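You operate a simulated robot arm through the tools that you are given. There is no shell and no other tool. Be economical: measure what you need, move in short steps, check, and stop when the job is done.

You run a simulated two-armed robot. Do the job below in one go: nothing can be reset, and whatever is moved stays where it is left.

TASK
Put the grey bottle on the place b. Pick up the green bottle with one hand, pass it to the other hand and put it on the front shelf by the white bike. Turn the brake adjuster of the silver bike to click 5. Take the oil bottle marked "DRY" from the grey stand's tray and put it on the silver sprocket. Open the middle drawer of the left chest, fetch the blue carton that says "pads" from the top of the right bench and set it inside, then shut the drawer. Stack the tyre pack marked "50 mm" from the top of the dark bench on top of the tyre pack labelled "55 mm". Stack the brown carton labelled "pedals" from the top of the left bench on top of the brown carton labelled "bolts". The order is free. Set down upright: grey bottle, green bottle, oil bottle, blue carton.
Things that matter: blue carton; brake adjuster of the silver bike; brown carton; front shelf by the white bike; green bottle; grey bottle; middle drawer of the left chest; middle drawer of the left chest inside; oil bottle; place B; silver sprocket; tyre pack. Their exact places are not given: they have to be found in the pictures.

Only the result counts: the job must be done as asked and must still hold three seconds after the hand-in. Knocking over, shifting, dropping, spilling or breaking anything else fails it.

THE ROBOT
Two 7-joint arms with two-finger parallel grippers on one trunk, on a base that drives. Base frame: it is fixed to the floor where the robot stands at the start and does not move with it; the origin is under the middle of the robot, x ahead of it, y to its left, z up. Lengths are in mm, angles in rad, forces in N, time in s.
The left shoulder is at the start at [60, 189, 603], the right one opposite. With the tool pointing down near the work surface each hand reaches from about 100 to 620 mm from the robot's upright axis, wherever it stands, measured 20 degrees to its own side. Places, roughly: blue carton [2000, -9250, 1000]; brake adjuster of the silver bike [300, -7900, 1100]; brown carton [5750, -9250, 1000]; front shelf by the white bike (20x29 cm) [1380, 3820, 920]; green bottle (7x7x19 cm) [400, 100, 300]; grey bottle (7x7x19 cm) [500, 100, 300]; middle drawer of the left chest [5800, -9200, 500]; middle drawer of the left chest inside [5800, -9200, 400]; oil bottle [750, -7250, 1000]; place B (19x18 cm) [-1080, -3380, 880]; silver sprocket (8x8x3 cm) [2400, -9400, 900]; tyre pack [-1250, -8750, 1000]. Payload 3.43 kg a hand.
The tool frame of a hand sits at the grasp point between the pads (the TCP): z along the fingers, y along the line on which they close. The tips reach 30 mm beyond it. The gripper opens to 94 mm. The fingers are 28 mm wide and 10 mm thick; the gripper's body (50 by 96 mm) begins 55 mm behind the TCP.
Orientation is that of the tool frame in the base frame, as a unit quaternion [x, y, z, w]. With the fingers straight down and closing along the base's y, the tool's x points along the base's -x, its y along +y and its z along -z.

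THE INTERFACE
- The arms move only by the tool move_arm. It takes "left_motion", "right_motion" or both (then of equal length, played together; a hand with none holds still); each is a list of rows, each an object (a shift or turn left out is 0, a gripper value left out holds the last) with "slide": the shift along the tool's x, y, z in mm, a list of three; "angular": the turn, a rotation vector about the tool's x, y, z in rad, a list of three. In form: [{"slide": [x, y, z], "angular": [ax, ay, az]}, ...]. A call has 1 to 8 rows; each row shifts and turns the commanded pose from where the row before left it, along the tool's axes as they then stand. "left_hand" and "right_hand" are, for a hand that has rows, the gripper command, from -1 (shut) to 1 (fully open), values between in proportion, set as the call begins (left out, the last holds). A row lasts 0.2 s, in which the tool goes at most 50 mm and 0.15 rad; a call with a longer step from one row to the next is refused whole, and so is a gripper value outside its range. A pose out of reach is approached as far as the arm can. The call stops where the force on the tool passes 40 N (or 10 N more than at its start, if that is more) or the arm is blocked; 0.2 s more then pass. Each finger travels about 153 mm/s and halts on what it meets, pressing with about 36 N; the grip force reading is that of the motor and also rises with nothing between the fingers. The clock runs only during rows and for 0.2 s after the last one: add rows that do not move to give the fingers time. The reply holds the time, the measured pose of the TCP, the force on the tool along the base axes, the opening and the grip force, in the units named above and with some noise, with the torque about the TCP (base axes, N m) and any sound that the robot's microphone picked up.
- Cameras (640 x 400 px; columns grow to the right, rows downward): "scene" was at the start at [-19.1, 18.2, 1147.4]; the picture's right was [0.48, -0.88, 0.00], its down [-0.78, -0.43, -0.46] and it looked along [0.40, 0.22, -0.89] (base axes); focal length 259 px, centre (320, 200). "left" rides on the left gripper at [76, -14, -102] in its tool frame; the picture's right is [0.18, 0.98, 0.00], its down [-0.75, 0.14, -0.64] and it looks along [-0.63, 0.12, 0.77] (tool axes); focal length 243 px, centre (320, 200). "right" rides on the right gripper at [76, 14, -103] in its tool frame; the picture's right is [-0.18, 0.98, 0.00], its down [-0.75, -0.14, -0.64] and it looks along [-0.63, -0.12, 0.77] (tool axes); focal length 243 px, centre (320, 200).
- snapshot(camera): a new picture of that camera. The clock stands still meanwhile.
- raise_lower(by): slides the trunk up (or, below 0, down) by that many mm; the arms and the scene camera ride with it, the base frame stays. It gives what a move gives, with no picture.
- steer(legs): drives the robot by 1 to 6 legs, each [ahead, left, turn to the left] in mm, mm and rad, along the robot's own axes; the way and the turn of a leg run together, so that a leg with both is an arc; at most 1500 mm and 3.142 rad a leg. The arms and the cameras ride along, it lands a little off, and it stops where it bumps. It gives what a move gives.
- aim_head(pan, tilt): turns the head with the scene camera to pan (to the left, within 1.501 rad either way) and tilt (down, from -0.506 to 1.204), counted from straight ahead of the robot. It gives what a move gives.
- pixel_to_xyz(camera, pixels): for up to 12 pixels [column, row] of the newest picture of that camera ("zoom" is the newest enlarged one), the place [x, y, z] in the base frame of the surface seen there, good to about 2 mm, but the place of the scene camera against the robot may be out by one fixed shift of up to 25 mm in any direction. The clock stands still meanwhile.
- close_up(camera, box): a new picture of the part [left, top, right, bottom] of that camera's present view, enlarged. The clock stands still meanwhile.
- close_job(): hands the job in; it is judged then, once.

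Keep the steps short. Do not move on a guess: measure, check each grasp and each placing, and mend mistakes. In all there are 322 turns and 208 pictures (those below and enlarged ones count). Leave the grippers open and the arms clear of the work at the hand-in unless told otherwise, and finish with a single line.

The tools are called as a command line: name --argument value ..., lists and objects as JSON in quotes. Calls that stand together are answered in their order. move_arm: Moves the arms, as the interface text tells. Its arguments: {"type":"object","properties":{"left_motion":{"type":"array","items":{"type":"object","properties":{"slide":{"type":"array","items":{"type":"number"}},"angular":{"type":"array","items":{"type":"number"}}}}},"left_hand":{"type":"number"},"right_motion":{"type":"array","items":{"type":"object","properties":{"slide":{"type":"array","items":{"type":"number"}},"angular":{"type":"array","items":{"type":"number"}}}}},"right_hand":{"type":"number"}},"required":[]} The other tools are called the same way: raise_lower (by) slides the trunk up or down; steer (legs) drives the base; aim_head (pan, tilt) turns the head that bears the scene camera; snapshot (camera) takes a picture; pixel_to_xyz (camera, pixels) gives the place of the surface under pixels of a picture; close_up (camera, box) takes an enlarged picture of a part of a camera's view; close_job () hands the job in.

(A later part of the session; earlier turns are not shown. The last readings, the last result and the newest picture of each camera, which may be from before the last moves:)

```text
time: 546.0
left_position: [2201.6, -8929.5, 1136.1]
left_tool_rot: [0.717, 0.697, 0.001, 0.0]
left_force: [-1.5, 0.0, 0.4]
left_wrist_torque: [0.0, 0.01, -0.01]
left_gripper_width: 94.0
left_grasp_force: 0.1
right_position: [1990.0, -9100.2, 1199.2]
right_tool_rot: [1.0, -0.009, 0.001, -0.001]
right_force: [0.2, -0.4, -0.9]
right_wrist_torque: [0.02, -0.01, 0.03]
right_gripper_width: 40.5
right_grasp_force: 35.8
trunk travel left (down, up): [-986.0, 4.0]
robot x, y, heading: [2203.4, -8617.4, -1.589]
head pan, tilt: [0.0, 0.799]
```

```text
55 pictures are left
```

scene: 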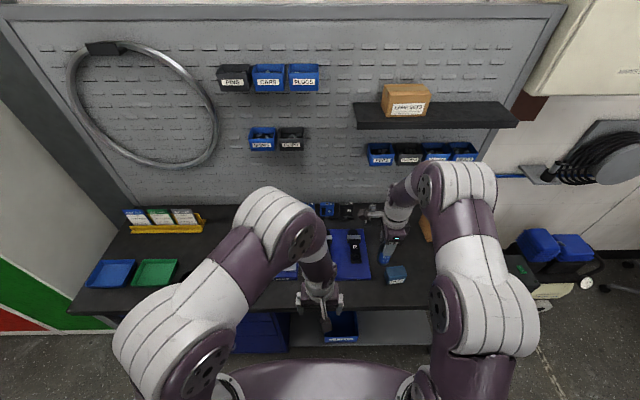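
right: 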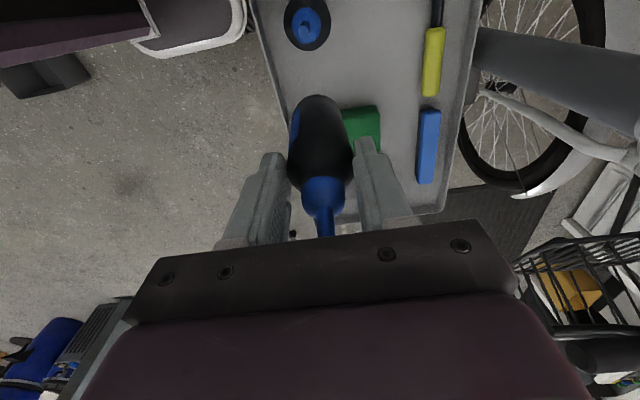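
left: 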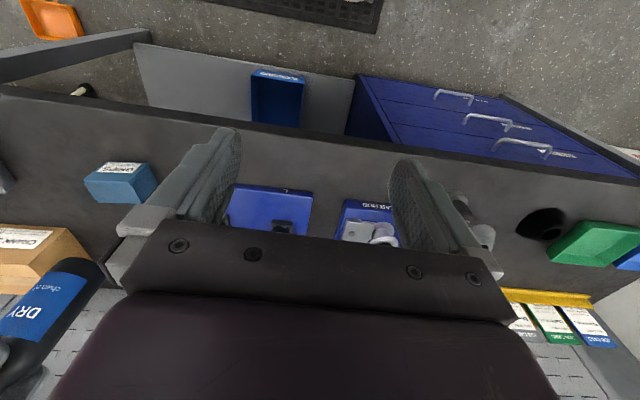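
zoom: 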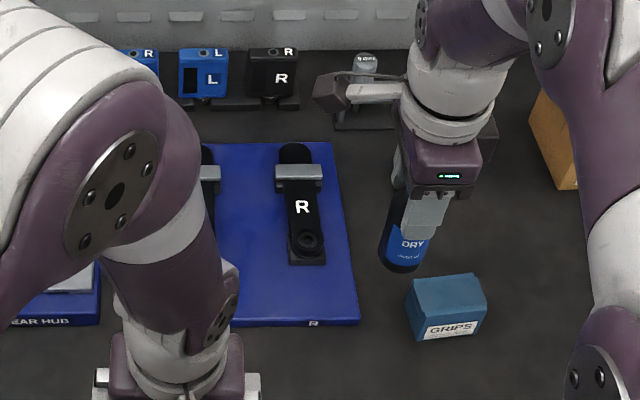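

The visible carton says "GRIPS". Move the left hand aside to see the rest of the bench.

move_arm --left_motion '[{"slide": [0, 45, 0]}, {"slide": [0, 45, 0]}, {"slide": [0, 45, 0]}, {"slide": [0, 45, 0]}, {"slide": [0, 45, 0]}]'

aim_head --pan 0.25 --tilt 0.95

snapshot --camera "scene"

snapshot --camera "left"

```text
time: 547.2
left_position: [2428.5, -8938.3, 1140.7]
left_tool_rot: [0.719, 0.695, 0.001, -0.001]
left_force: [1.0, 0.1, -0.9]
left_wrist_torque: [-0.02, 0.02, 0.01]
left_gripper_width: 94.1
left_grasp_force: 0.0
right_position: [1992.8, -9100.5, 1200.1]
right_tool_rot: [1.0, -0.008, 0.001, -0.001]
right_force: [-0.1, -0.1, -0.3]
right_wrist_torque: [0.0, 0.01, -0.01]
right_gripper_width: 40.7
right_grasp_force: 35.7
trunk travel left (down, up): [-986.0, 4.0]
robot x, y, heading: [2206.7, -8615.9, -1.586]
head pan, tilt: [0.0, 0.799]
```

```text
time: 547.9
left_position: [2427.1, -8937.5, 1143.0]
left_tool_rot: [0.717, 0.697, 0.001, 0.0]
left_force: [0.7, 0.1, -0.4]
left_wrist_torque: [-0.01, 0.01, 0.03]
left_gripper_width: 93.9
left_grasp_force: 0.0
right_position: [1989.4, -9100.5, 1199.2]
right_tool_rot: [1.0, -0.009, 0.001, -0.001]
right_force: [-1.0, 0.1, -1.5]
right_wrist_torque: [-0.01, 0.02, 0.03]
right_gripper_width: 40.5
right_grasp_force: 36.1
trunk travel left (down, up): [-986.0, 4.0]
robot x, y, heading: [2203.3, -8615.7, -1.589]
head pan, tilt: [0.25, 0.949]
```

```text
54 pictures are left
```

scene: 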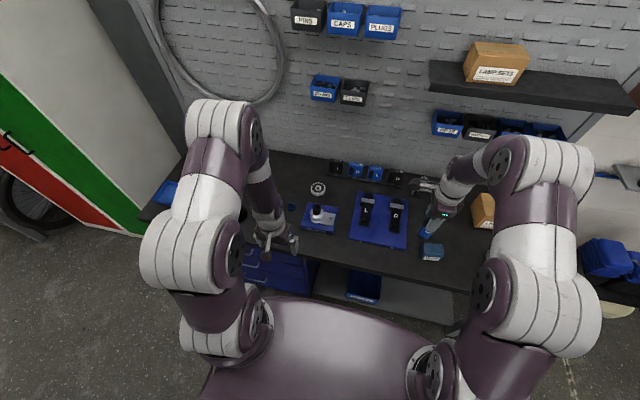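

```text
53 pictures are left
```

left: 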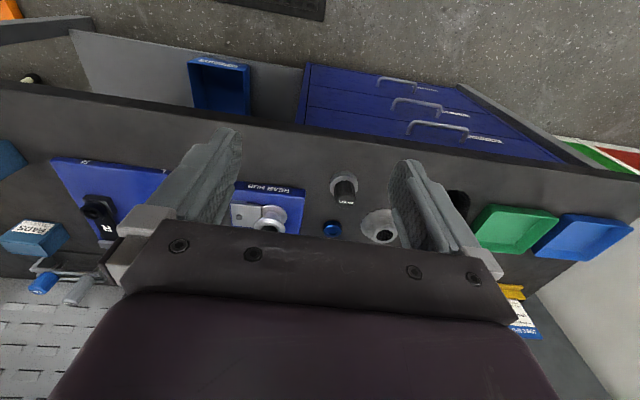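

Sprocket visible at (318,187) in scene and (383,225) in the left view; "PADS" carton at (35,235) in the left view. Measure.

pixel_to_xyz --camera "left" --pixels '[[380, 222], [365, 222], [383, 212], [385, 237], [37, 230], [20, 245], [60, 240], [343, 190], [333, 228], [460, 205]]'

close_up --camera "scene" --box '[240, 150, 400, 250]'

pixel_to_xyz --camera "zoom" --pixels '[[310, 150], [285, 150], [340, 150], [310, 130], [310, 165]]'

```text
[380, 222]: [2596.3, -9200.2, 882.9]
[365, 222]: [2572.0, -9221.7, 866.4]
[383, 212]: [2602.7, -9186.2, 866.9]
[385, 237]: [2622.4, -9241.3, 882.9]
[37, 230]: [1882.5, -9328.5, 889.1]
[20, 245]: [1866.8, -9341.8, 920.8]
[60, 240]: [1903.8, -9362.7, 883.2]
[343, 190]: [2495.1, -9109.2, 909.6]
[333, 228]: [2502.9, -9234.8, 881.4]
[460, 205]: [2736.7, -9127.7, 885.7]
```

```text
4.00 times, centred on (320, 200) of scene
```

zoom: 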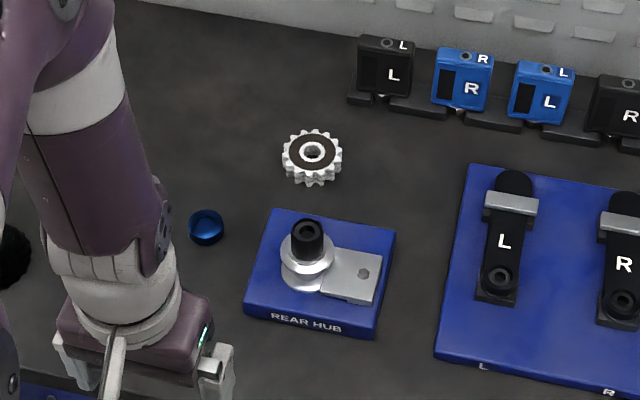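

```text
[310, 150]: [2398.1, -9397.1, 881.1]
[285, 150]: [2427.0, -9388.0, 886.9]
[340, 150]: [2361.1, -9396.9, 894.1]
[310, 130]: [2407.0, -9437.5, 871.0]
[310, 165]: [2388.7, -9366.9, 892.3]
```

pixel_to_xyz --camera "left" --pixels '[[300, 140], [480, 165], [100, 110]]'

steer --legs '[[0, 320, 0.018], [160, 0, 0]]'

snapshot --camera "right"

```text
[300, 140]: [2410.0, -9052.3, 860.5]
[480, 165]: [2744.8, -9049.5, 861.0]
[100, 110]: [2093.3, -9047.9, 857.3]
```

```text
time: 551.1
left_position: [2752.6, -9089.0, 1142.8]
left_tool_rot: [0.711, 0.704, 0.0, 0.001]
left_force: [0.5, 0.0, 0.6]
left_wrist_torque: [-0.02, 0.01, 0.0]
left_gripper_width: 94.2
left_grasp_force: 0.2
right_position: [2318.1, -9261.3, 1200.3]
right_tool_rot: [1.0, 0.0, 0.001, 0.0]
right_force: [0.3, 1.4, -1.1]
right_wrist_torque: [-0.05, 0.01, 0.01]
right_gripper_width: 40.5
right_grasp_force: 35.7
trunk travel left (down, up): [-986.0, 4.0]
robot x, y, heading: [2534.9, -8776.8, -1.573]
head pan, tilt: [0.25, 0.949]
```

```text
51 pictures are left
```

right: 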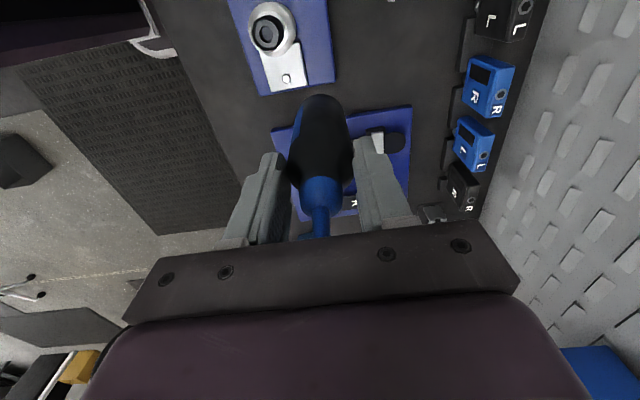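

move_arm --right_motion '[{"slide": [30, 40, 0]}, {"slide": [35, 35, 0]}, {"slide": [0, 35, 0]}, {}]'

snapshot --camera "right"

```text
time: 552.1
left_position: [2752.2, -9091.8, 1141.5]
left_tool_rot: [0.711, 0.703, 0.002, 0.001]
left_force: [1.0, -0.1, -0.9]
left_wrist_torque: [0.0, 0.01, 0.0]
left_gripper_width: 94.0
left_grasp_force: 0.1
right_position: [2383.1, -9372.7, 1200.7]
right_tool_rot: [1.0, 0.001, 0.002, -0.002]
right_force: [0.0, 0.3, -1.0]
right_wrist_torque: [-0.01, -0.01, -0.01]
right_gripper_width: 40.8
right_grasp_force: 36.1
trunk travel left (down, up): [-986.0, 4.0]
robot x, y, heading: [2526.5, -8775.6, -1.577]
head pan, tilt: [0.25, 0.949]
```

```text
50 pictures are left
```

right: 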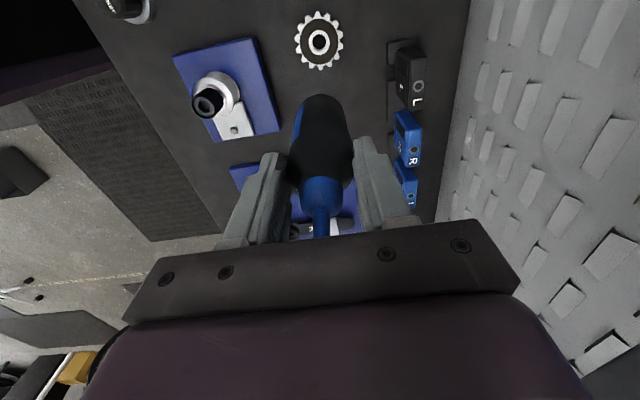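

close_up --camera "right" --box '[280, 0, 360, 80]'

pixel_to_xyz --camera "right" --pixels '[[319, 41], [319, 32], [310, 41], [328, 41], [298, 41], [341, 41], [319, 13], [319, 68], [319, 50], [335, 50]]'

```text
5.00 times, centred on (320, 40) of right
```

zoom: 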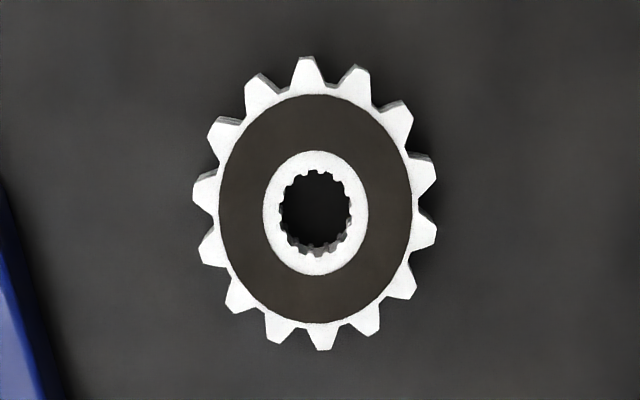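

```text
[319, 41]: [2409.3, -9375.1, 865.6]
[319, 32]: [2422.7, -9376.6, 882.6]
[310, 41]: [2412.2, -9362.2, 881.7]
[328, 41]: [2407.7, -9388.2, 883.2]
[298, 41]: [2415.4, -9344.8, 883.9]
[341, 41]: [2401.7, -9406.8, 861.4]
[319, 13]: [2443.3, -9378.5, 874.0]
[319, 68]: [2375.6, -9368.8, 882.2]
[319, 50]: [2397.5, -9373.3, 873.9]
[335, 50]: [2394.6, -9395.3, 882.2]
```

pixel_to_xyz --camera "right" --pixels '[[319, 233], [319, 215], [320, 110], [296, 150], [346, 150], [320, 130]]'

```text
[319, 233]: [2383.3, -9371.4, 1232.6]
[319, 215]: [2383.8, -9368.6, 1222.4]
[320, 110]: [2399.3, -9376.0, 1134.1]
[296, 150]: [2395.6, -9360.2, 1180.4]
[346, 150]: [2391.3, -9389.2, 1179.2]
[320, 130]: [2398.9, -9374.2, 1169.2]
```

Sprocket hub centre (2408,-9375), top z≈882.5; bottle axis (2379,-9374.5). Shift +29 mm, descend 195 mm.

move_arm --right_motion '[{"slide": [29, 0, 0]}, {"slide": [0, 0, 45]}, {"slide": [0, 0, 45]}, {"slide": [0, 0, 45]}, {"slide": [0, 0, 40]}, {}]'

snapshot --camera "right"

```text
time: 553.5
left_position: [2753.1, -9091.7, 1141.3]
left_tool_rot: [0.711, 0.703, 0.002, 0.0]
left_force: [0.6, -0.1, 0.1]
left_wrist_torque: [-0.01, 0.01, 0.03]
left_gripper_width: 93.9
left_grasp_force: 0.2
right_position: [2415.1, -9375.6, 1022.0]
right_tool_rot: [1.0, 0.001, 0.001, 0.0]
right_force: [0.2, 0.3, -1.9]
right_wrist_torque: [0.01, -0.03, -0.01]
right_gripper_width: 40.6
right_grasp_force: 36.5
trunk travel left (down, up): [-986.0, 4.0]
robot x, y, heading: [2525.3, -8774.0, -1.574]
head pan, tilt: [0.25, 0.949]
```

```text
48 pictures are left
```

right: 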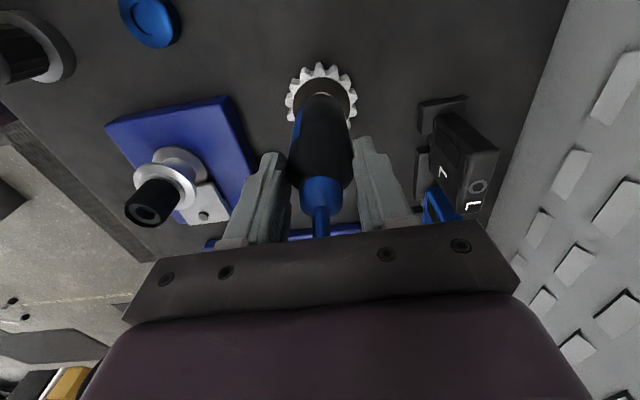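

close_up --camera "right" --box '[270, 50, 370, 130]'

pixel_to_xyz --camera "right" --pixels '[[318, 64], [289, 90], [355, 95], [320, 72], [320, 110], [305, 110], [335, 110], [318, 97]]'

```text
5.00 times, centred on (320, 90) of right
```

zoom: 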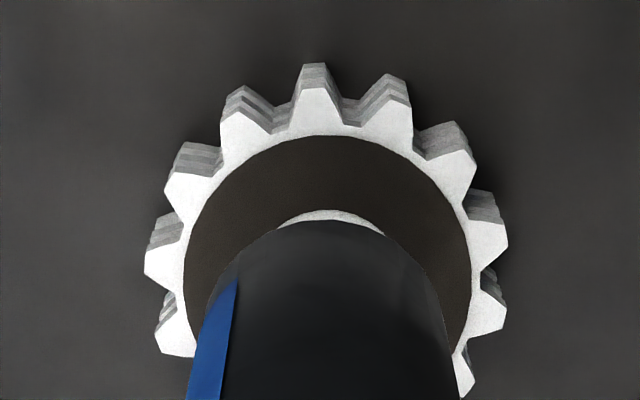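

```text
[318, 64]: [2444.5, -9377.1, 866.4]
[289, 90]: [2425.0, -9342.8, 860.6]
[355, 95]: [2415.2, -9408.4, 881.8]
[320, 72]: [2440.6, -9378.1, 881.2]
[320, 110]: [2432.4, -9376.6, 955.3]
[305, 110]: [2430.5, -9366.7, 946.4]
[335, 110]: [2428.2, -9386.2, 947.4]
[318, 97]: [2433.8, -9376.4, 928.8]
```

Axis is 4 mm off in x: correct by -4, lower 30 mm, then fine steps.

move_arm --right_motion '[{"slide": [-4, 0, 0]}, {"slide": [0, 0, 15]}, {"slide": [0, 0, 14]}, {}]'

move_arm --right_motion '[{"slide": [0, 0, 1.5]}, {"slide": [0, 0, 1.5]}, {}]'

move_arm --right_motion '[{"slide": [0, 0, 1]}, {}]'

```text
time: 554.5
left_position: [2754.7, -9092.5, 1141.0]
left_tool_rot: [0.71, 0.704, 0.001, 0.0]
left_force: [-0.4, 0.3, 0.3]
left_wrist_torque: [-0.01, 0.0, 0.04]
left_gripper_width: 93.8
left_grasp_force: 0.0
right_position: [2409.6, -9373.6, 993.3]
right_tool_rot: [1.0, 0.0, 0.001, -0.001]
right_force: [-0.1, 0.1, -1.6]
right_wrist_torque: [-0.04, 0.01, 0.01]
right_gripper_width: 40.7
right_grasp_force: 36.6
trunk travel left (down, up): [-986.0, 4.0]
robot x, y, heading: [2524.9, -8773.5, -1.571]
head pan, tilt: [0.25, 0.949]
```

```text
time: 555.3
left_position: [2753.3, -9091.7, 1142.0]
left_tool_rot: [0.711, 0.703, 0.002, 0.0]
left_force: [0.2, 0.7, 0.3]
left_wrist_torque: [-0.01, -0.04, 0.03]
left_gripper_width: 93.8
left_grasp_force: 0.0
right_position: [2409.4, -9373.2, 991.2]
right_tool_rot: [1.0, 0.001, 0.001, -0.001]
right_force: [0.3, 0.7, -0.9]
right_wrist_torque: [0.0, 0.02, -0.01]
right_gripper_width: 40.8
right_grasp_force: 35.6
trunk travel left (down, up): [-986.0, 4.0]
robot x, y, heading: [2529.4, -8776.1, -1.574]
head pan, tilt: [0.25, 0.949]
```

```text
time: 555.9
left_position: [2752.7, -9091.8, 1141.2]
left_tool_rot: [0.711, 0.703, 0.001, 0.0]
left_force: [0.2, -0.1, -0.2]
left_wrist_torque: [0.04, -0.01, -0.01]
left_gripper_width: 94.0
left_grasp_force: 0.1
right_position: [2409.8, -9372.9, 990.6]
right_tool_rot: [1.0, 0.002, 0.001, -0.001]
right_force: [0.3, -0.5, -1.3]
right_wrist_torque: [0.0, -0.04, -0.03]
right_gripper_width: 40.9
right_grasp_force: 36.0
trunk travel left (down, up): [-986.0, 4.0]
robot x, y, heading: [2528.7, -8782.2, -1.567]
head pan, tilt: [0.25, 0.949]
```

move_arm --right_motion '[{"slide": [0, 0, 1.5]}, {}]'

move_arm --right_motion '[{"slide": [0, 0, 1.2]}, {}]'

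```text
time: 556.5
left_position: [2753.3, -9092.3, 1141.8]
left_tool_rot: [0.711, 0.703, 0.001, 0.0]
left_force: [-0.3, -0.2, 0.0]
left_wrist_torque: [0.0, -0.01, -0.03]
left_gripper_width: 94.0
left_grasp_force: 0.1
right_position: [2409.3, -9373.9, 989.5]
right_tool_rot: [1.0, 0.001, 0.001, -0.001]
right_force: [0.0, -0.5, -1.0]
right_wrist_torque: [-0.03, -0.01, -0.02]
right_gripper_width: 40.8
right_grasp_force: 35.8
trunk travel left (down, up): [-986.0, 4.0]
robot x, y, heading: [2526.4, -8776.8, -1.572]
head pan, tilt: [0.25, 0.949]
```

```text
time: 557.1
left_position: [2753.2, -9091.9, 1142.0]
left_tool_rot: [0.711, 0.704, 0.001, 0.0]
left_force: [-0.3, 0.0, 0.5]
left_wrist_torque: [0.0, 0.02, 0.01]
left_gripper_width: 94.0
left_grasp_force: 0.1
right_position: [2409.7, -9373.9, 988.6]
right_tool_rot: [1.0, 0.001, 0.001, -0.002]
right_force: [-0.8, 0.9, 0.6]
right_wrist_torque: [0.03, 0.04, 0.02]
right_gripper_width: 41.0
right_grasp_force: 36.7
trunk travel left (down, up): [-986.0, 4.0]
robot x, y, heading: [2527.8, -8774.5, -1.571]
head pan, tilt: [0.25, 0.949]
```

move_arm --right_motion '[{"slide": [0, 0, 1]}, {}]'

close_up --camera "right" --box '[270, 50, 370, 130]'

```text
time: 557.7
left_position: [2753.8, -9091.0, 1141.6]
left_tool_rot: [0.712, 0.702, 0.0, 0.001]
left_force: [0.6, -0.4, 0.2]
left_wrist_torque: [0.0, -0.01, 0.02]
left_gripper_width: 93.9
left_grasp_force: 0.0
right_position: [2408.7, -9372.7, 988.3]
right_tool_rot: [1.0, 0.0, 0.001, 0.001]
right_force: [-1.0, -1.3, 8.8]
right_wrist_torque: [-0.14, 0.16, 0.02]
right_gripper_width: 40.3
right_grasp_force: 35.5
trunk travel left (down, up): [-986.0, 4.0]
robot x, y, heading: [2526.8, -8777.0, -1.577]
head pan, tilt: [0.25, 0.949]
```

```text
5.00 times, centred on (320, 90) of right
```

zoom: 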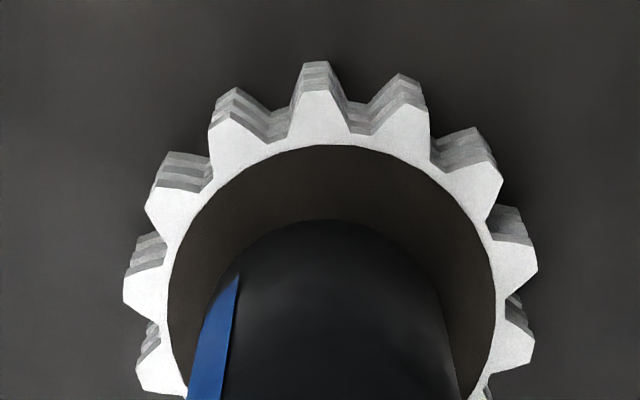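

Contact and centred. Release and rise straight up.

move_arm --right_motion '[{}, {}, {}]' --right_hand 0.6

move_arm --right_motion '[{"slide": [0, 0, -30]}, {"slide": [0, 0, -40]}, {"slide": [0, 0, -45]}, {"slide": [0, 0, -45]}, {}]'

snapshot --camera "right"

```text
time: 558.5
left_position: [2753.2, -9091.7, 1142.4]
left_tool_rot: [0.712, 0.703, 0.002, 0.0]
left_force: [0.2, -0.2, 0.3]
left_wrist_torque: [0.0, 0.02, 0.0]
left_gripper_width: 94.0
left_grasp_force: 0.0
right_position: [2409.7, -9372.4, 988.5]
right_tool_rot: [1.0, 0.001, 0.001, 0.0]
right_force: [-0.9, 1.2, 1.2]
right_wrist_torque: [-0.04, 0.0, -0.02]
right_gripper_width: 75.2
right_grasp_force: 0.1
trunk travel left (down, up): [-986.0, 4.0]
robot x, y, heading: [2524.3, -8777.5, -1.574]
head pan, tilt: [0.25, 0.949]
```

```text
time: 559.7
left_position: [2752.6, -9092.1, 1141.4]
left_tool_rot: [0.711, 0.703, 0.001, 0.0]
left_force: [-0.3, -1.1, 0.5]
left_wrist_torque: [0.02, -0.02, 0.02]
left_gripper_width: 94.1
left_grasp_force: 0.0
right_position: [2410.3, -9376.8, 1146.4]
right_tool_rot: [1.0, 0.001, 0.001, -0.002]
right_force: [0.3, -0.5, -0.9]
right_wrist_torque: [-0.03, 0.01, -0.03]
right_gripper_width: 75.2
right_grasp_force: 0.0
trunk travel left (down, up): [-986.0, 4.0]
robot x, y, heading: [2526.2, -8778.8, -1.575]
head pan, tilt: [0.25, 0.949]
```

```text
45 pictures are left
```

right: 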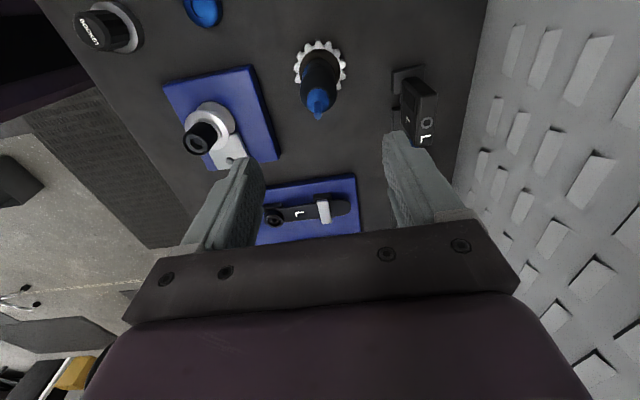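

Oil bottle stands on the sprocket. Retract the hand and move right toward the "PADS" carton (~(1882,-9335)).

move_arm --right_motion '[{"slide": [0, -45, 0]}, {"slide": [0, -45, 0]}, {"slide": [0, -45, 0]}, {"slide": [0, -45, 0]}]' --right_hand 1

steer --legs '[[0, -480, 0]]'

aim_head --pan -0.2 --tilt 0.95

snapshot --camera "scene"

snapshot --camera "right"

```text
time: 560.7
left_position: [2752.9, -9090.2, 1143.1]
left_tool_rot: [0.711, 0.703, 0.0, 0.0]
left_force: [-0.3, 1.2, 0.6]
left_wrist_torque: [-0.03, 0.04, 0.04]
left_gripper_width: 93.8
left_grasp_force: 0.1
right_position: [2409.9, -9191.7, 1149.1]
right_tool_rot: [1.0, 0.001, 0.001, 0.0]
right_force: [0.0, 0.2, 0.7]
right_wrist_torque: [-0.04, 0.01, -0.02]
right_gripper_width: 94.1
right_grasp_force: 0.0
trunk travel left (down, up): [-986.0, 4.0]
robot x, y, heading: [2527.7, -8775.2, -1.575]
head pan, tilt: [0.25, 0.949]
```

```text
time: 563.5
left_position: [2280.3, -9091.8, 1141.1]
left_tool_rot: [0.707, 0.707, 0.002, 0.0]
left_force: [0.3, -0.7, 0.0]
left_wrist_torque: [-0.02, -0.01, -0.02]
left_gripper_width: 94.1
left_grasp_force: 0.1
right_position: [1936.0, -9197.4, 1149.3]
right_tool_rot: [1.0, 0.006, 0.0, -0.001]
right_force: [1.0, 0.0, 0.5]
right_wrist_torque: [0.0, -0.01, 0.01]
right_gripper_width: 94.2
right_grasp_force: 0.0
trunk travel left (down, up): [-986.0, 4.0]
robot x, y, heading: [2052.2, -8777.0, -1.562]
head pan, tilt: [0.25, 0.949]
```

```text
time: 564.4
left_position: [2278.2, -9091.0, 1142.4]
left_tool_rot: [0.708, 0.707, 0.002, 0.001]
left_force: [-0.3, -0.2, -0.2]
left_wrist_torque: [0.0, 0.0, 0.0]
left_gripper_width: 94.0
left_grasp_force: 0.0
right_position: [1935.7, -9197.1, 1148.4]
right_tool_rot: [1.0, 0.005, 0.001, 0.0]
right_force: [0.3, -0.6, -0.6]
right_wrist_torque: [0.01, -0.01, -0.02]
right_gripper_width: 93.8
right_grasp_force: 0.1
trunk travel left (down, up): [-986.0, 4.0]
robot x, y, heading: [2050.5, -8780.3, -1.566]
head pan, tilt: [-0.201, 0.949]
```

```text
44 pictures are left
```

scene: 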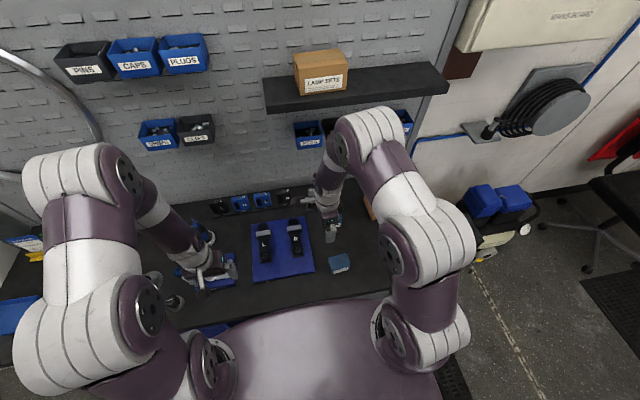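

```text
43 pictures are left
```

right: 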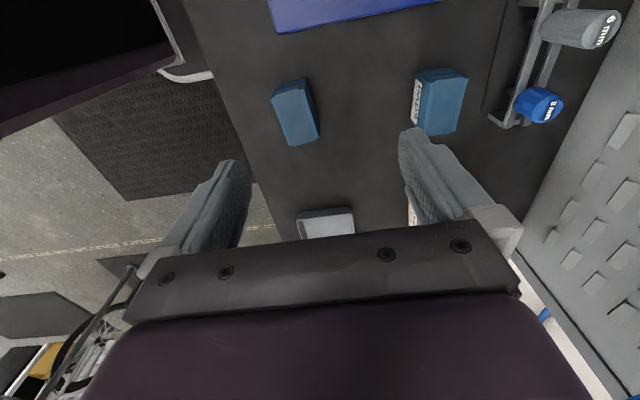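

close_up --camera "right" --box '[390, 55, 480, 145]'

pixel_to_xyz --camera "right" --pixels '[[425, 72], [465, 80], [455, 130], [422, 128], [443, 100], [275, 90], [318, 135], [295, 110], [413, 100], [490, 100]]'

```text
4.44 times, centred on (435, 100) of right
```

zoom: 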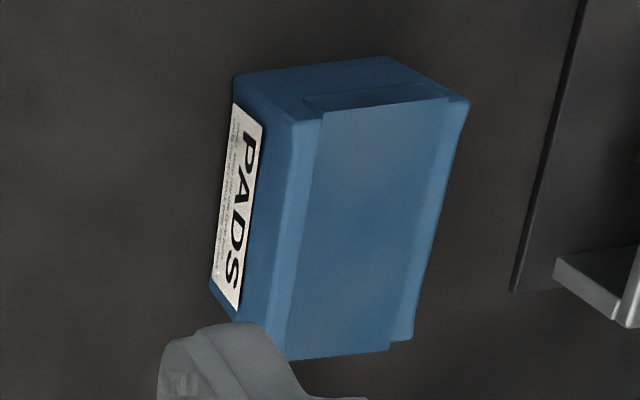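

```text
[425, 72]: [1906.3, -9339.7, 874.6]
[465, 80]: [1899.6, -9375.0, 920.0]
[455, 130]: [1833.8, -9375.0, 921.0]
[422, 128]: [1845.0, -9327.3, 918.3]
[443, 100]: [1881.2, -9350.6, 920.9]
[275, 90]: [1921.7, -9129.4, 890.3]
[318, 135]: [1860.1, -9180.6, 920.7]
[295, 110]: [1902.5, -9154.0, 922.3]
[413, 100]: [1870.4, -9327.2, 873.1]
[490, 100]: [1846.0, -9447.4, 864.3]
```

"PADS" carton centre (1868,-9351), top z 921. Move above, descend.

move_arm --right_motion '[{"slide": [-30, 38, 0]}, {"slide": [-30, 38, 0]}, {"slide": [-8, 40, 0]}, {"slide": [0, 38, 0]}, {"slide": [0, 0, 45]}, {"slide": [0, 0, 45]}, {"slide": [0, 0, 45]}, {}]'

snapshot --camera "right"

```text
time: 566.2
left_position: [2278.2, -9092.2, 1141.5]
left_tool_rot: [0.708, 0.706, 0.001, 0.0]
left_force: [0.7, 0.8, -0.7]
left_wrist_torque: [0.01, -0.02, 0.02]
left_gripper_width: 94.0
left_grasp_force: 0.0
right_position: [1869.1, -9349.6, 1010.1]
right_tool_rot: [1.0, 0.005, 0.001, -0.001]
right_force: [0.4, 0.1, 0.2]
right_wrist_torque: [-0.02, 0.04, 0.03]
right_gripper_width: 94.0
right_grasp_force: 0.2
trunk travel left (down, up): [-986.0, 4.0]
robot x, y, heading: [2047.8, -8778.1, -1.566]
head pan, tilt: [-0.201, 0.949]
```

```text
41 pictures are left
```

right: 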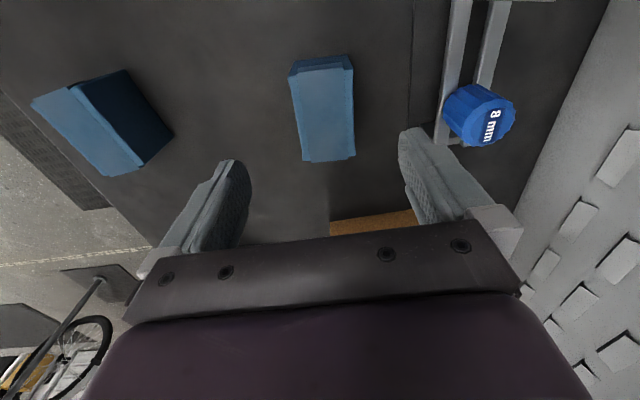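

pixel_to_xyz --camera "right" --pixels '[[322, 110], [300, 68], [350, 68], [305, 158], [354, 157], [470, 115], [375, 222], [445, 130]]'

```text
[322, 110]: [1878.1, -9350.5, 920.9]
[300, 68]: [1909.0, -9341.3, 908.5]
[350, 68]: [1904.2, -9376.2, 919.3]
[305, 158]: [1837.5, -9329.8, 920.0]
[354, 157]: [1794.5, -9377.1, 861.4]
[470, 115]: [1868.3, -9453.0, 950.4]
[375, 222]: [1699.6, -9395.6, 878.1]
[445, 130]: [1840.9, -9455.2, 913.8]
```

move_arm --right_motion '[{"slide": [2, 1, 40]}, {"slide": [0, 0, 40]}, {"slide": [0, 0, 36]}, {}]' --right_hand 0.7

move_arm --right_motion '[{}, {}, {}]' --right_hand -1

move_arm --right_motion '[{"slide": [0, 0, -30]}, {"slide": [0, 0, -45]}, {"slide": [0, 0, -45]}, {"slide": [0, 0, -45]}, {"slide": [0, 0, -45]}, {}]'

snapshot --camera "right"

```text
time: 567.2
left_position: [2278.9, -9092.4, 1141.4]
left_tool_rot: [0.708, 0.706, 0.001, 0.0]
left_force: [-0.3, -0.8, -0.3]
left_wrist_torque: [-0.03, -0.04, -0.01]
left_gripper_width: 93.9
left_grasp_force: 0.1
right_position: [1871.4, -9340.7, 900.1]
right_tool_rot: [1.0, 0.005, 0.002, -0.001]
right_force: [0.4, 0.5, -0.3]
right_wrist_torque: [0.02, -0.01, 0.0]
right_gripper_width: 80.1
right_grasp_force: 0.1
right hand out of reach, approached as far as the arm can: row 3
trunk travel left (down, up): [-986.0, 4.0]
robot x, y, heading: [2050.2, -8780.4, -1.565]
head pan, tilt: [-0.201, 0.949]
```

```text
time: 568.0
left_position: [2279.0, -9092.3, 1141.8]
left_tool_rot: [0.708, 0.706, 0.002, 0.001]
left_force: [0.5, -0.5, 0.5]
left_wrist_torque: [0.0, 0.03, -0.02]
left_gripper_width: 93.7
left_grasp_force: 0.2
right_position: [1871.4, -9341.0, 900.8]
right_tool_rot: [1.0, 0.005, 0.001, -0.001]
right_force: [-0.9, -0.5, 0.0]
right_wrist_torque: [-0.02, -0.03, 0.0]
right_gripper_width: 54.0
right_grasp_force: 35.7
trunk travel left (down, up): [-986.0, 4.0]
robot x, y, heading: [2049.0, -8782.1, -1.56]
head pan, tilt: [-0.201, 0.949]
```

```text
time: 569.4
left_position: [2278.7, -9092.3, 1141.8]
left_tool_rot: [0.708, 0.706, 0.001, 0.0]
left_force: [-0.3, -0.5, 0.8]
left_wrist_torque: [0.08, 0.0, -0.02]
left_gripper_width: 94.0
left_grasp_force: 0.0
right_position: [1868.3, -9341.0, 1116.2]
right_tool_rot: [1.0, 0.005, 0.001, -0.001]
right_force: [0.1, 0.1, -0.5]
right_wrist_torque: [0.04, -0.01, -0.04]
right_gripper_width: 54.0
right_grasp_force: 35.6
trunk travel left (down, up): [-986.0, 4.0]
robot x, y, heading: [2049.2, -8780.1, -1.557]
head pan, tilt: [-0.201, 0.949]
```

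```text
40 pictures are left
```

right: 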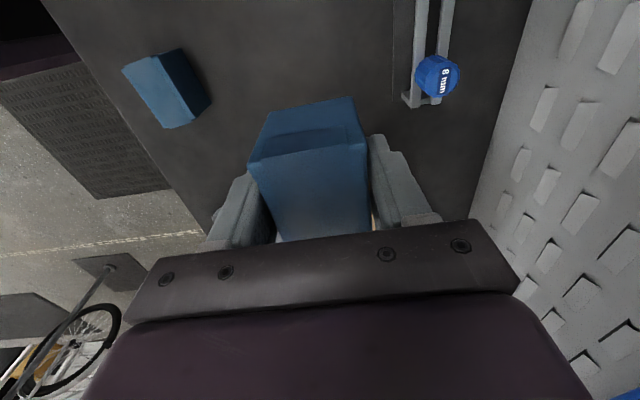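

Carton held (54 mm). Pull the hand in, back off, and look left along the way.

move_arm --right_motion '[{"slide": [0, -40, 0]}, {"slide": [0, -40, 0]}, {"slide": [0, -40, 0]}, {"slide": [0, -40, 0]}]'

steer --legs '[[-180, 0, 0]]'

aim_head --pan 1.3 --tilt 0.45

snapshot --camera "scene"

pixel_to_xyz --camera "scene" --pixels '[[320, 250], [320, 200], [400, 220], [250, 220], [200, 250], [350, 180]]'

```text
time: 570.4
left_position: [2277.4, -9090.4, 1141.7]
left_tool_rot: [0.708, 0.706, 0.001, 0.0]
left_force: [0.1, 0.5, 0.2]
left_wrist_torque: [0.03, 0.0, 0.01]
left_gripper_width: 94.2
left_grasp_force: 0.1
right_position: [1867.0, -9182.6, 1112.5]
right_tool_rot: [1.0, 0.005, 0.001, 0.0]
right_force: [0.6, 0.6, -1.1]
right_wrist_torque: [0.0, 0.02, -0.01]
right_gripper_width: 54.0
right_grasp_force: 35.6
trunk travel left (down, up): [-986.0, 4.0]
robot x, y, heading: [2045.9, -8776.0, -1.563]
head pan, tilt: [-0.201, 0.949]
```

```text
time: 571.9
left_position: [2277.3, -8914.1, 1140.6]
left_tool_rot: [0.707, 0.708, 0.003, 0.0]
left_force: [0.4, -0.4, 1.3]
left_wrist_torque: [0.01, -0.01, 0.03]
left_gripper_width: 93.9
left_grasp_force: 0.0
right_position: [1866.9, -9009.0, 1110.6]
right_tool_rot: [1.0, 0.007, 0.001, -0.002]
right_force: [-0.2, -0.2, -1.3]
right_wrist_torque: [0.0, 0.0, 0.02]
right_gripper_width: 53.7
right_grasp_force: 36.2
trunk travel left (down, up): [-986.0, 4.0]
robot x, y, heading: [2049.7, -8597.5, -1.556]
head pan, tilt: [-0.201, 0.949]
```

```text
time: 573.5
left_position: [2277.1, -8910.0, 1141.4]
left_tool_rot: [0.706, 0.708, 0.0, 0.0]
left_force: [0.1, -1.1, 0.8]
left_wrist_torque: [0.0, 0.0, 0.0]
left_gripper_width: 93.9
left_grasp_force: 0.1
right_position: [1867.4, -9006.0, 1114.1]
right_tool_rot: [1.0, 0.006, 0.0, -0.001]
right_force: [0.7, -0.5, -1.0]
right_wrist_torque: [0.04, -0.02, 0.02]
right_gripper_width: 53.8
right_grasp_force: 35.8
trunk travel left (down, up): [-986.0, 4.0]
robot x, y, heading: [2043.1, -8597.1, -1.56]
head pan, tilt: [1.3, 0.45]
```

```text
39 pictures are left
```

scene: 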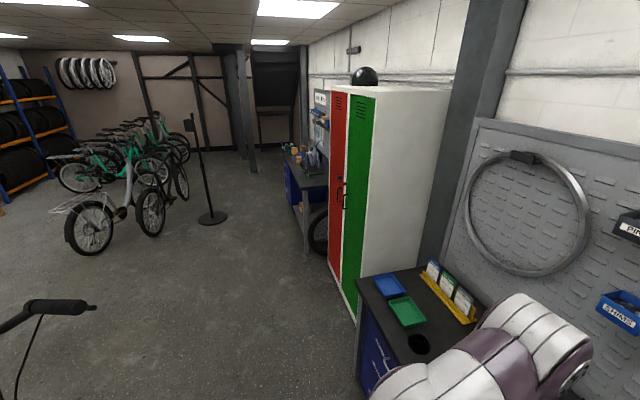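

```text
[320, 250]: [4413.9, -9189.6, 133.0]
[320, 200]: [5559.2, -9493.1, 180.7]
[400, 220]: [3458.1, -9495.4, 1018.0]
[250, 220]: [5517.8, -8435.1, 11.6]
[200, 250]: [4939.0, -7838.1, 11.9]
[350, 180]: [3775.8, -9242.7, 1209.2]
```

pixel_to_xyz --camera "scene" --pixels '[[90, 306], [60, 308], [330, 110], [352, 310], [210, 218], [312, 250], [300, 165]]'

steer --legs '[[0, 1300, 0]]'

```text
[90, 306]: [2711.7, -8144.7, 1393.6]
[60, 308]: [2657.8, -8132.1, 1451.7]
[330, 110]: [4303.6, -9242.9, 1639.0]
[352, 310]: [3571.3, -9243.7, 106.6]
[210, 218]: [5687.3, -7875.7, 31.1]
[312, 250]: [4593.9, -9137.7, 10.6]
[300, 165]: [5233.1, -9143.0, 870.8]
```

```text
time: 580.0
left_position: [3561.7, -8914.7, 1141.4]
left_tool_rot: [0.714, 0.7, 0.002, 0.001]
left_force: [0.8, 0.3, 0.6]
left_wrist_torque: [-0.02, 0.05, -0.01]
left_gripper_width: 94.0
left_grasp_force: 0.2
right_position: [3150.0, -9000.7, 1112.6]
right_tool_rot: [1.0, -0.003, 0.001, -0.001]
right_force: [0.1, -0.4, -1.3]
right_wrist_torque: [0.01, 0.05, 0.02]
right_gripper_width: 53.8
right_grasp_force: 35.6
trunk travel left (down, up): [-986.0, 4.0]
robot x, y, heading: [3338.2, -8596.7, -1.583]
head pan, tilt: [1.3, 0.45]
```

steer --legs '[[0, 1400, 0.02], [0, 900, 0]]'

aim_head --pan 0.0 --tilt 0.75

snapshot --camera "scene"

```text
time: 591.1
left_position: [5839.7, -8843.1, 1142.5]
left_tool_rot: [0.694, 0.72, 0.002, 0.0]
left_force: [-0.1, -0.3, 0.8]
left_wrist_torque: [0.0, 0.0, -0.01]
left_gripper_width: 93.7
left_grasp_force: 0.0
right_position: [5432.5, -8952.6, 1111.8]
right_tool_rot: [1.0, 0.027, 0.001, -0.001]
right_force: [1.1, -0.6, -2.0]
right_wrist_torque: [0.01, -0.02, 0.0]
right_gripper_width: 53.9
right_grasp_force: 35.6
trunk travel left (down, up): [-986.0, 4.0]
robot x, y, heading: [5598.6, -8536.4, -1.524]
head pan, tilt: [1.3, 0.45]
```

```text
time: 592.6
left_position: [5840.1, -8843.1, 1140.9]
left_tool_rot: [0.693, 0.721, 0.001, 0.0]
left_force: [-0.1, 0.4, -0.7]
left_wrist_torque: [0.02, -0.03, -0.02]
left_gripper_width: 94.1
left_grasp_force: 0.1
right_position: [5433.0, -8952.6, 1112.7]
right_tool_rot: [1.0, 0.026, 0.001, -0.001]
right_force: [-0.4, -0.5, -0.6]
right_wrist_torque: [0.0, 0.01, 0.01]
right_gripper_width: 53.8
right_grasp_force: 35.7
trunk travel left (down, up): [-986.0, 4.0]
robot x, y, heading: [5600.2, -8538.4, -1.528]
head pan, tilt: [0.0, 0.75]
```

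```text
38 pictures are left
```

scene: 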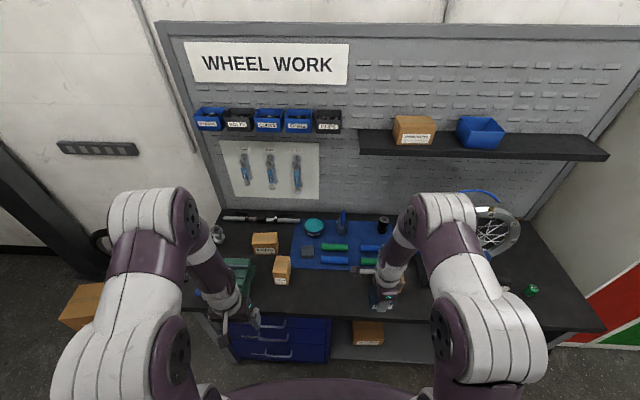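

close_up --camera "scene" --box '[210, 220, 420, 370]'

pixel_to_xyz --camera "scene" --pixels '[[265, 238], [282, 262], [401, 283], [270, 322], [270, 338], [270, 353], [240, 340], [325, 340], [300, 300], [320, 318], [255, 337], [290, 340]]'

```text
2.67 times, centred on (315, 295) of scene
```

zoom: 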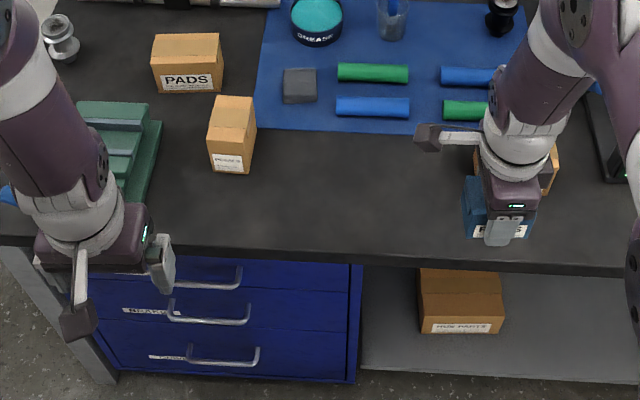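

```text
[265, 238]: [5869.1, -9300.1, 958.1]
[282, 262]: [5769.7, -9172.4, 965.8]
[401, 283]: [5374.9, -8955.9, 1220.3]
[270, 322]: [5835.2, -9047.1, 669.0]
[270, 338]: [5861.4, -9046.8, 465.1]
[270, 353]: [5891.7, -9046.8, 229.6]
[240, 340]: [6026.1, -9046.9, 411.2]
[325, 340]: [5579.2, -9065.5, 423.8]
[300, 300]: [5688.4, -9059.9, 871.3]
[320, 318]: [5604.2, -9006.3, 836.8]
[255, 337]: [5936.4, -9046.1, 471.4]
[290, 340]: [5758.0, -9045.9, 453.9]
```

Three-drawer chest spans x 5610–6030, front y≈-9047. Position the robot and lower the trunk; then pitch the left tool 45° and roll it for the handle.

steer --legs '[[-140, 90, -0.043]]'

raise_lower --by -400

raise_lower --by -220

move_arm --left_motion '[{"slide": [-40, 0, 0], "angular": [0, -0.131, 0]}, {"slide": [-38, 0, 5], "angular": [0, -0.131, 0]}, {"slide": [-37, 0, 10], "angular": [0, -0.131, 0]}, {"slide": [-35, 0, 15], "angular": [0, -0.131, 0]}, {"slide": [-33, 0, 20], "angular": [0, -0.131, 0]}, {"slide": [0, 0, 0], "angular": [0, -0.131, 0]}]' --right_motion '[{"slide": [-15, 0, 0]}, {"slide": [-15, 0, 0]}, {"slide": [-15, 0, 0]}, {"slide": [-15, 0, 0]}, {}, {}]'

move_arm --left_motion '[{"angular": [0, 0, -0.143]}, {"angular": [0, 0, -0.143]}, {"angular": [0, 0, -0.143]}, {"angular": [0, 0, -0.143]}, {"angular": [0, 0, -0.143]}, {"angular": [0, 0, -0.143]}, {"angular": [0, 0, -0.143]}, {"angular": [0, 0, -0.143]}]'

move_arm --left_motion '[{"angular": [0, 0, -0.143]}, {"angular": [0, 0, -0.143]}, {"angular": [0, 0, -0.141]}, {}]'

snapshot --camera "left"

```text
time: 594.1
left_position: [5909.8, -8712.8, 1141.5]
left_tool_rot: [0.707, 0.707, 0.002, 0.0]
left_force: [0.1, 0.3, -0.1]
left_wrist_torque: [0.05, 0.02, 0.04]
left_gripper_width: 94.0
left_grasp_force: 0.1
right_position: [5499.1, -8805.8, 1111.4]
right_tool_rot: [1.0, 0.007, 0.003, -0.002]
right_force: [-0.2, -0.3, -1.5]
right_wrist_torque: [0.01, -0.05, 0.02]
right_gripper_width: 53.7
right_grasp_force: 35.8
trunk travel left (down, up): [-986.0, 4.0]
robot x, y, heading: [5682.7, -8394.3, -1.56]
head pan, tilt: [0.0, 0.75]
```

```text
time: 597.9
left_position: [5911.1, -8710.0, 741.2]
left_tool_rot: [0.707, 0.707, 0.0, 0.001]
left_force: [0.4, 0.4, -0.5]
left_wrist_torque: [0.01, -0.02, 0.0]
left_gripper_width: 94.1
left_grasp_force: 0.1
right_position: [5500.5, -8803.4, 711.3]
right_tool_rot: [1.0, 0.006, 0.002, -0.001]
right_force: [0.5, -0.2, -1.9]
right_wrist_torque: [-0.01, -0.03, 0.0]
right_gripper_width: 54.0
right_grasp_force: 36.4
trunk travel left (down, up): [-586.0, 404.0]
robot x, y, heading: [5680.3, -8396.5, -1.563]
head pan, tilt: [0.0, 0.75]
```

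```text
time: 600.2
left_position: [5911.1, -8709.6, 520.8]
left_tool_rot: [0.708, 0.706, 0.001, 0.0]
left_force: [-0.6, -0.2, 0.3]
left_wrist_torque: [0.0, 0.02, 0.0]
left_gripper_width: 93.8
left_grasp_force: 0.0
right_position: [5500.1, -8803.1, 491.5]
right_tool_rot: [1.0, 0.006, 0.001, -0.001]
right_force: [0.6, -0.1, -1.1]
right_wrist_torque: [0.01, 0.0, -0.01]
right_gripper_width: 53.7
right_grasp_force: 36.1
trunk travel left (down, up): [-366.0, 624.0]
robot x, y, heading: [5679.8, -8397.0, -1.563]
head pan, tilt: [0.0, 0.75]
```

```text
time: 601.6
left_position: [5906.4, -8885.2, 521.1]
left_tool_rot: [0.663, 0.657, -0.259, 0.246]
left_force: [0.4, -0.6, -0.3]
left_wrist_torque: [0.01, 0.03, 0.0]
left_gripper_width: 94.0
left_grasp_force: 0.2
left hand out of reach, approached as far as the arm can: row 4, 5
right_position: [5440.6, -8804.4, 493.3]
right_tool_rot: [1.0, 0.005, 0.001, -0.001]
right_force: [0.5, 0.5, -1.4]
right_wrist_torque: [0.0, -0.04, 0.03]
right_gripper_width: 53.8
right_grasp_force: 35.9
trunk travel left (down, up): [-366.0, 624.0]
robot x, y, heading: [5680.5, -8396.1, -1.565]
head pan, tilt: [0.0, 0.75]
```

```text
time: 603.4
left_position: [5905.7, -8884.4, 520.3]
left_tool_rot: [0.198, 0.913, -0.352, 0.066]
left_force: [-0.1, 0.4, 0.3]
left_wrist_torque: [0.01, -0.05, 0.03]
left_gripper_width: 94.1
left_grasp_force: 0.0
right_position: [5440.1, -8803.7, 493.5]
right_tool_rot: [1.0, 0.006, 0.001, -0.001]
right_force: [0.7, -0.1, -0.9]
right_wrist_torque: [0.01, -0.03, -0.03]
right_gripper_width: 54.0
right_grasp_force: 36.4
trunk travel left (down, up): [-366.0, 624.0]
robot x, y, heading: [5680.6, -8395.8, -1.56]
head pan, tilt: [0.0, 0.75]
```

```text
time: 604.4
left_position: [5906.2, -8884.9, 520.3]
left_tool_rot: [0.003, 0.934, -0.357, -0.01]
left_force: [0.4, 0.0, 1.1]
left_wrist_torque: [-0.01, 0.02, 0.02]
left_gripper_width: 93.9
left_grasp_force: 0.0
right_position: [5440.9, -8803.0, 494.2]
right_tool_rot: [1.0, 0.005, 0.0, -0.001]
right_force: [0.0, 0.5, -0.6]
right_wrist_torque: [0.01, 0.0, -0.01]
right_gripper_width: 53.8
right_grasp_force: 35.5
trunk travel left (down, up): [-366.0, 624.0]
robot x, y, heading: [5680.5, -8397.6, -1.56]
head pan, tilt: [0.0, 0.75]
```

```text
36 pictures are left
```

left: 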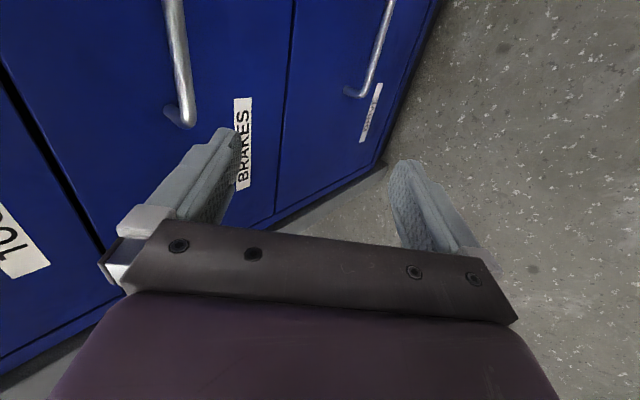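

Middle drawer reads "BRAKES". Measure its handle at (180,70)-(182,120).

pixel_to_xyz --camera "left" --pixels '[[172, 10], [178, 50], [183, 90], [185, 118], [172, 112], [200, 90], [150, 60], [243, 140], [290, 90], [60, 120], [355, 90]]'

```text
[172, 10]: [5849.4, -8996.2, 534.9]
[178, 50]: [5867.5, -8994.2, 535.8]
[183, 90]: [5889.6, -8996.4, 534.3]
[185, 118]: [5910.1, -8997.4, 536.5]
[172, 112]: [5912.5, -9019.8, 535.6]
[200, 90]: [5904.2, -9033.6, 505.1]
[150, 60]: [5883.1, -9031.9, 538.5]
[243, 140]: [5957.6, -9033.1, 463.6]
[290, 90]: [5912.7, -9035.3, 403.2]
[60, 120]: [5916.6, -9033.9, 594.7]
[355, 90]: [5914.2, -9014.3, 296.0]
```

Handle bar: z≈535, y≈-9000, face y=-9034 (gap ~30 mm). Set a 32 mm opening, go to a stand-off along the tool axis, then approach.

move_arm --left_motion '[{"slide": [20, -32, -20]}, {"slide": [20, -32, -20]}, {"slide": [21, -32, -19]}, {}]' --left_hand -0.3

move_arm --left_motion '[{"slide": [0, 0, 30]}, {"slide": [0, 0, 30]}, {}]'

snapshot --camera "left"

```text
time: 605.4
left_position: [5847.3, -8917.7, 631.1]
left_tool_rot: [0.004, 0.934, -0.358, -0.009]
left_force: [0.0, -0.5, -0.2]
left_wrist_torque: [-0.02, 0.0, -0.03]
left_gripper_width: 33.0
left_grasp_force: 0.0
right_position: [5440.4, -8803.1, 493.9]
right_tool_rot: [1.0, 0.005, 0.001, -0.001]
right_force: [0.2, 0.0, -0.9]
right_wrist_torque: [0.02, -0.01, 0.02]
right_gripper_width: 53.4
right_grasp_force: 36.4
trunk travel left (down, up): [-366.0, 624.0]
robot x, y, heading: [5683.4, -8395.7, -1.563]
head pan, tilt: [0.0, 0.75]
```

```text
time: 606.2
left_position: [5843.9, -8956.2, 584.0]
left_tool_rot: [0.004, 0.934, -0.358, -0.01]
left_force: [-0.3, 0.3, -0.3]
left_wrist_torque: [0.03, -0.03, -0.02]
left_gripper_width: 33.0
left_grasp_force: 0.0
right_position: [5441.5, -8802.4, 493.8]
right_tool_rot: [1.0, 0.005, 0.001, -0.001]
right_force: [0.1, -0.2, -1.2]
right_wrist_torque: [0.0, -0.01, -0.02]
right_gripper_width: 53.9
right_grasp_force: 35.5
trunk travel left (down, up): [-366.0, 624.0]
robot x, y, heading: [5683.9, -8392.9, -1.559]
head pan, tilt: [0.0, 0.75]
```

```text
35 pictures are left
```

left: 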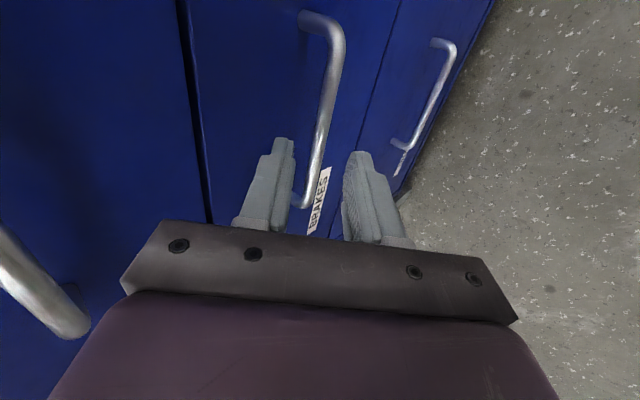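

The bar runs between the fingers. Advance 50 mm and close.

move_arm --left_motion '[{"slide": [0, 0, 25]}, {"slide": [0, 0, 25]}, {}]'

move_arm --left_motion '[{}, {}, {}]' --left_hand -1

```text
time: 607.0
left_position: [5843.9, -8989.7, 547.1]
left_tool_rot: [0.003, 0.934, -0.358, -0.009]
left_force: [0.1, -0.9, 0.3]
left_wrist_torque: [0.02, 0.02, 0.04]
left_gripper_width: 32.9
left_grasp_force: 0.1
right_position: [5441.9, -8805.0, 493.7]
right_tool_rot: [1.0, 0.005, 0.001, -0.002]
right_force: [-0.3, -0.2, -1.1]
right_wrist_torque: [0.02, 0.01, 0.0]
right_gripper_width: 53.7
right_grasp_force: 36.3
trunk travel left (down, up): [-366.0, 624.0]
robot x, y, heading: [5680.4, -8393.8, -1.565]
head pan, tilt: [0.0, 0.75]
```

```text
time: 607.8
left_position: [5843.8, -8989.4, 545.9]
left_tool_rot: [0.002, 0.934, -0.356, -0.01]
left_force: [-2.3, 6.7, -7.0]
left_wrist_torque: [0.18, 0.31, 0.49]
left_gripper_width: 10.6
left_grasp_force: 44.4
right_position: [5441.3, -8803.5, 493.1]
right_tool_rot: [1.0, 0.006, 0.001, 0.0]
right_force: [0.2, 0.2, -0.4]
right_wrist_torque: [-0.03, 0.0, 0.03]
right_gripper_width: 53.7
right_grasp_force: 35.7
trunk travel left (down, up): [-366.0, 624.0]
robot x, y, heading: [5682.9, -8391.9, -1.567]
head pan, tilt: [0.0, 0.75]
```

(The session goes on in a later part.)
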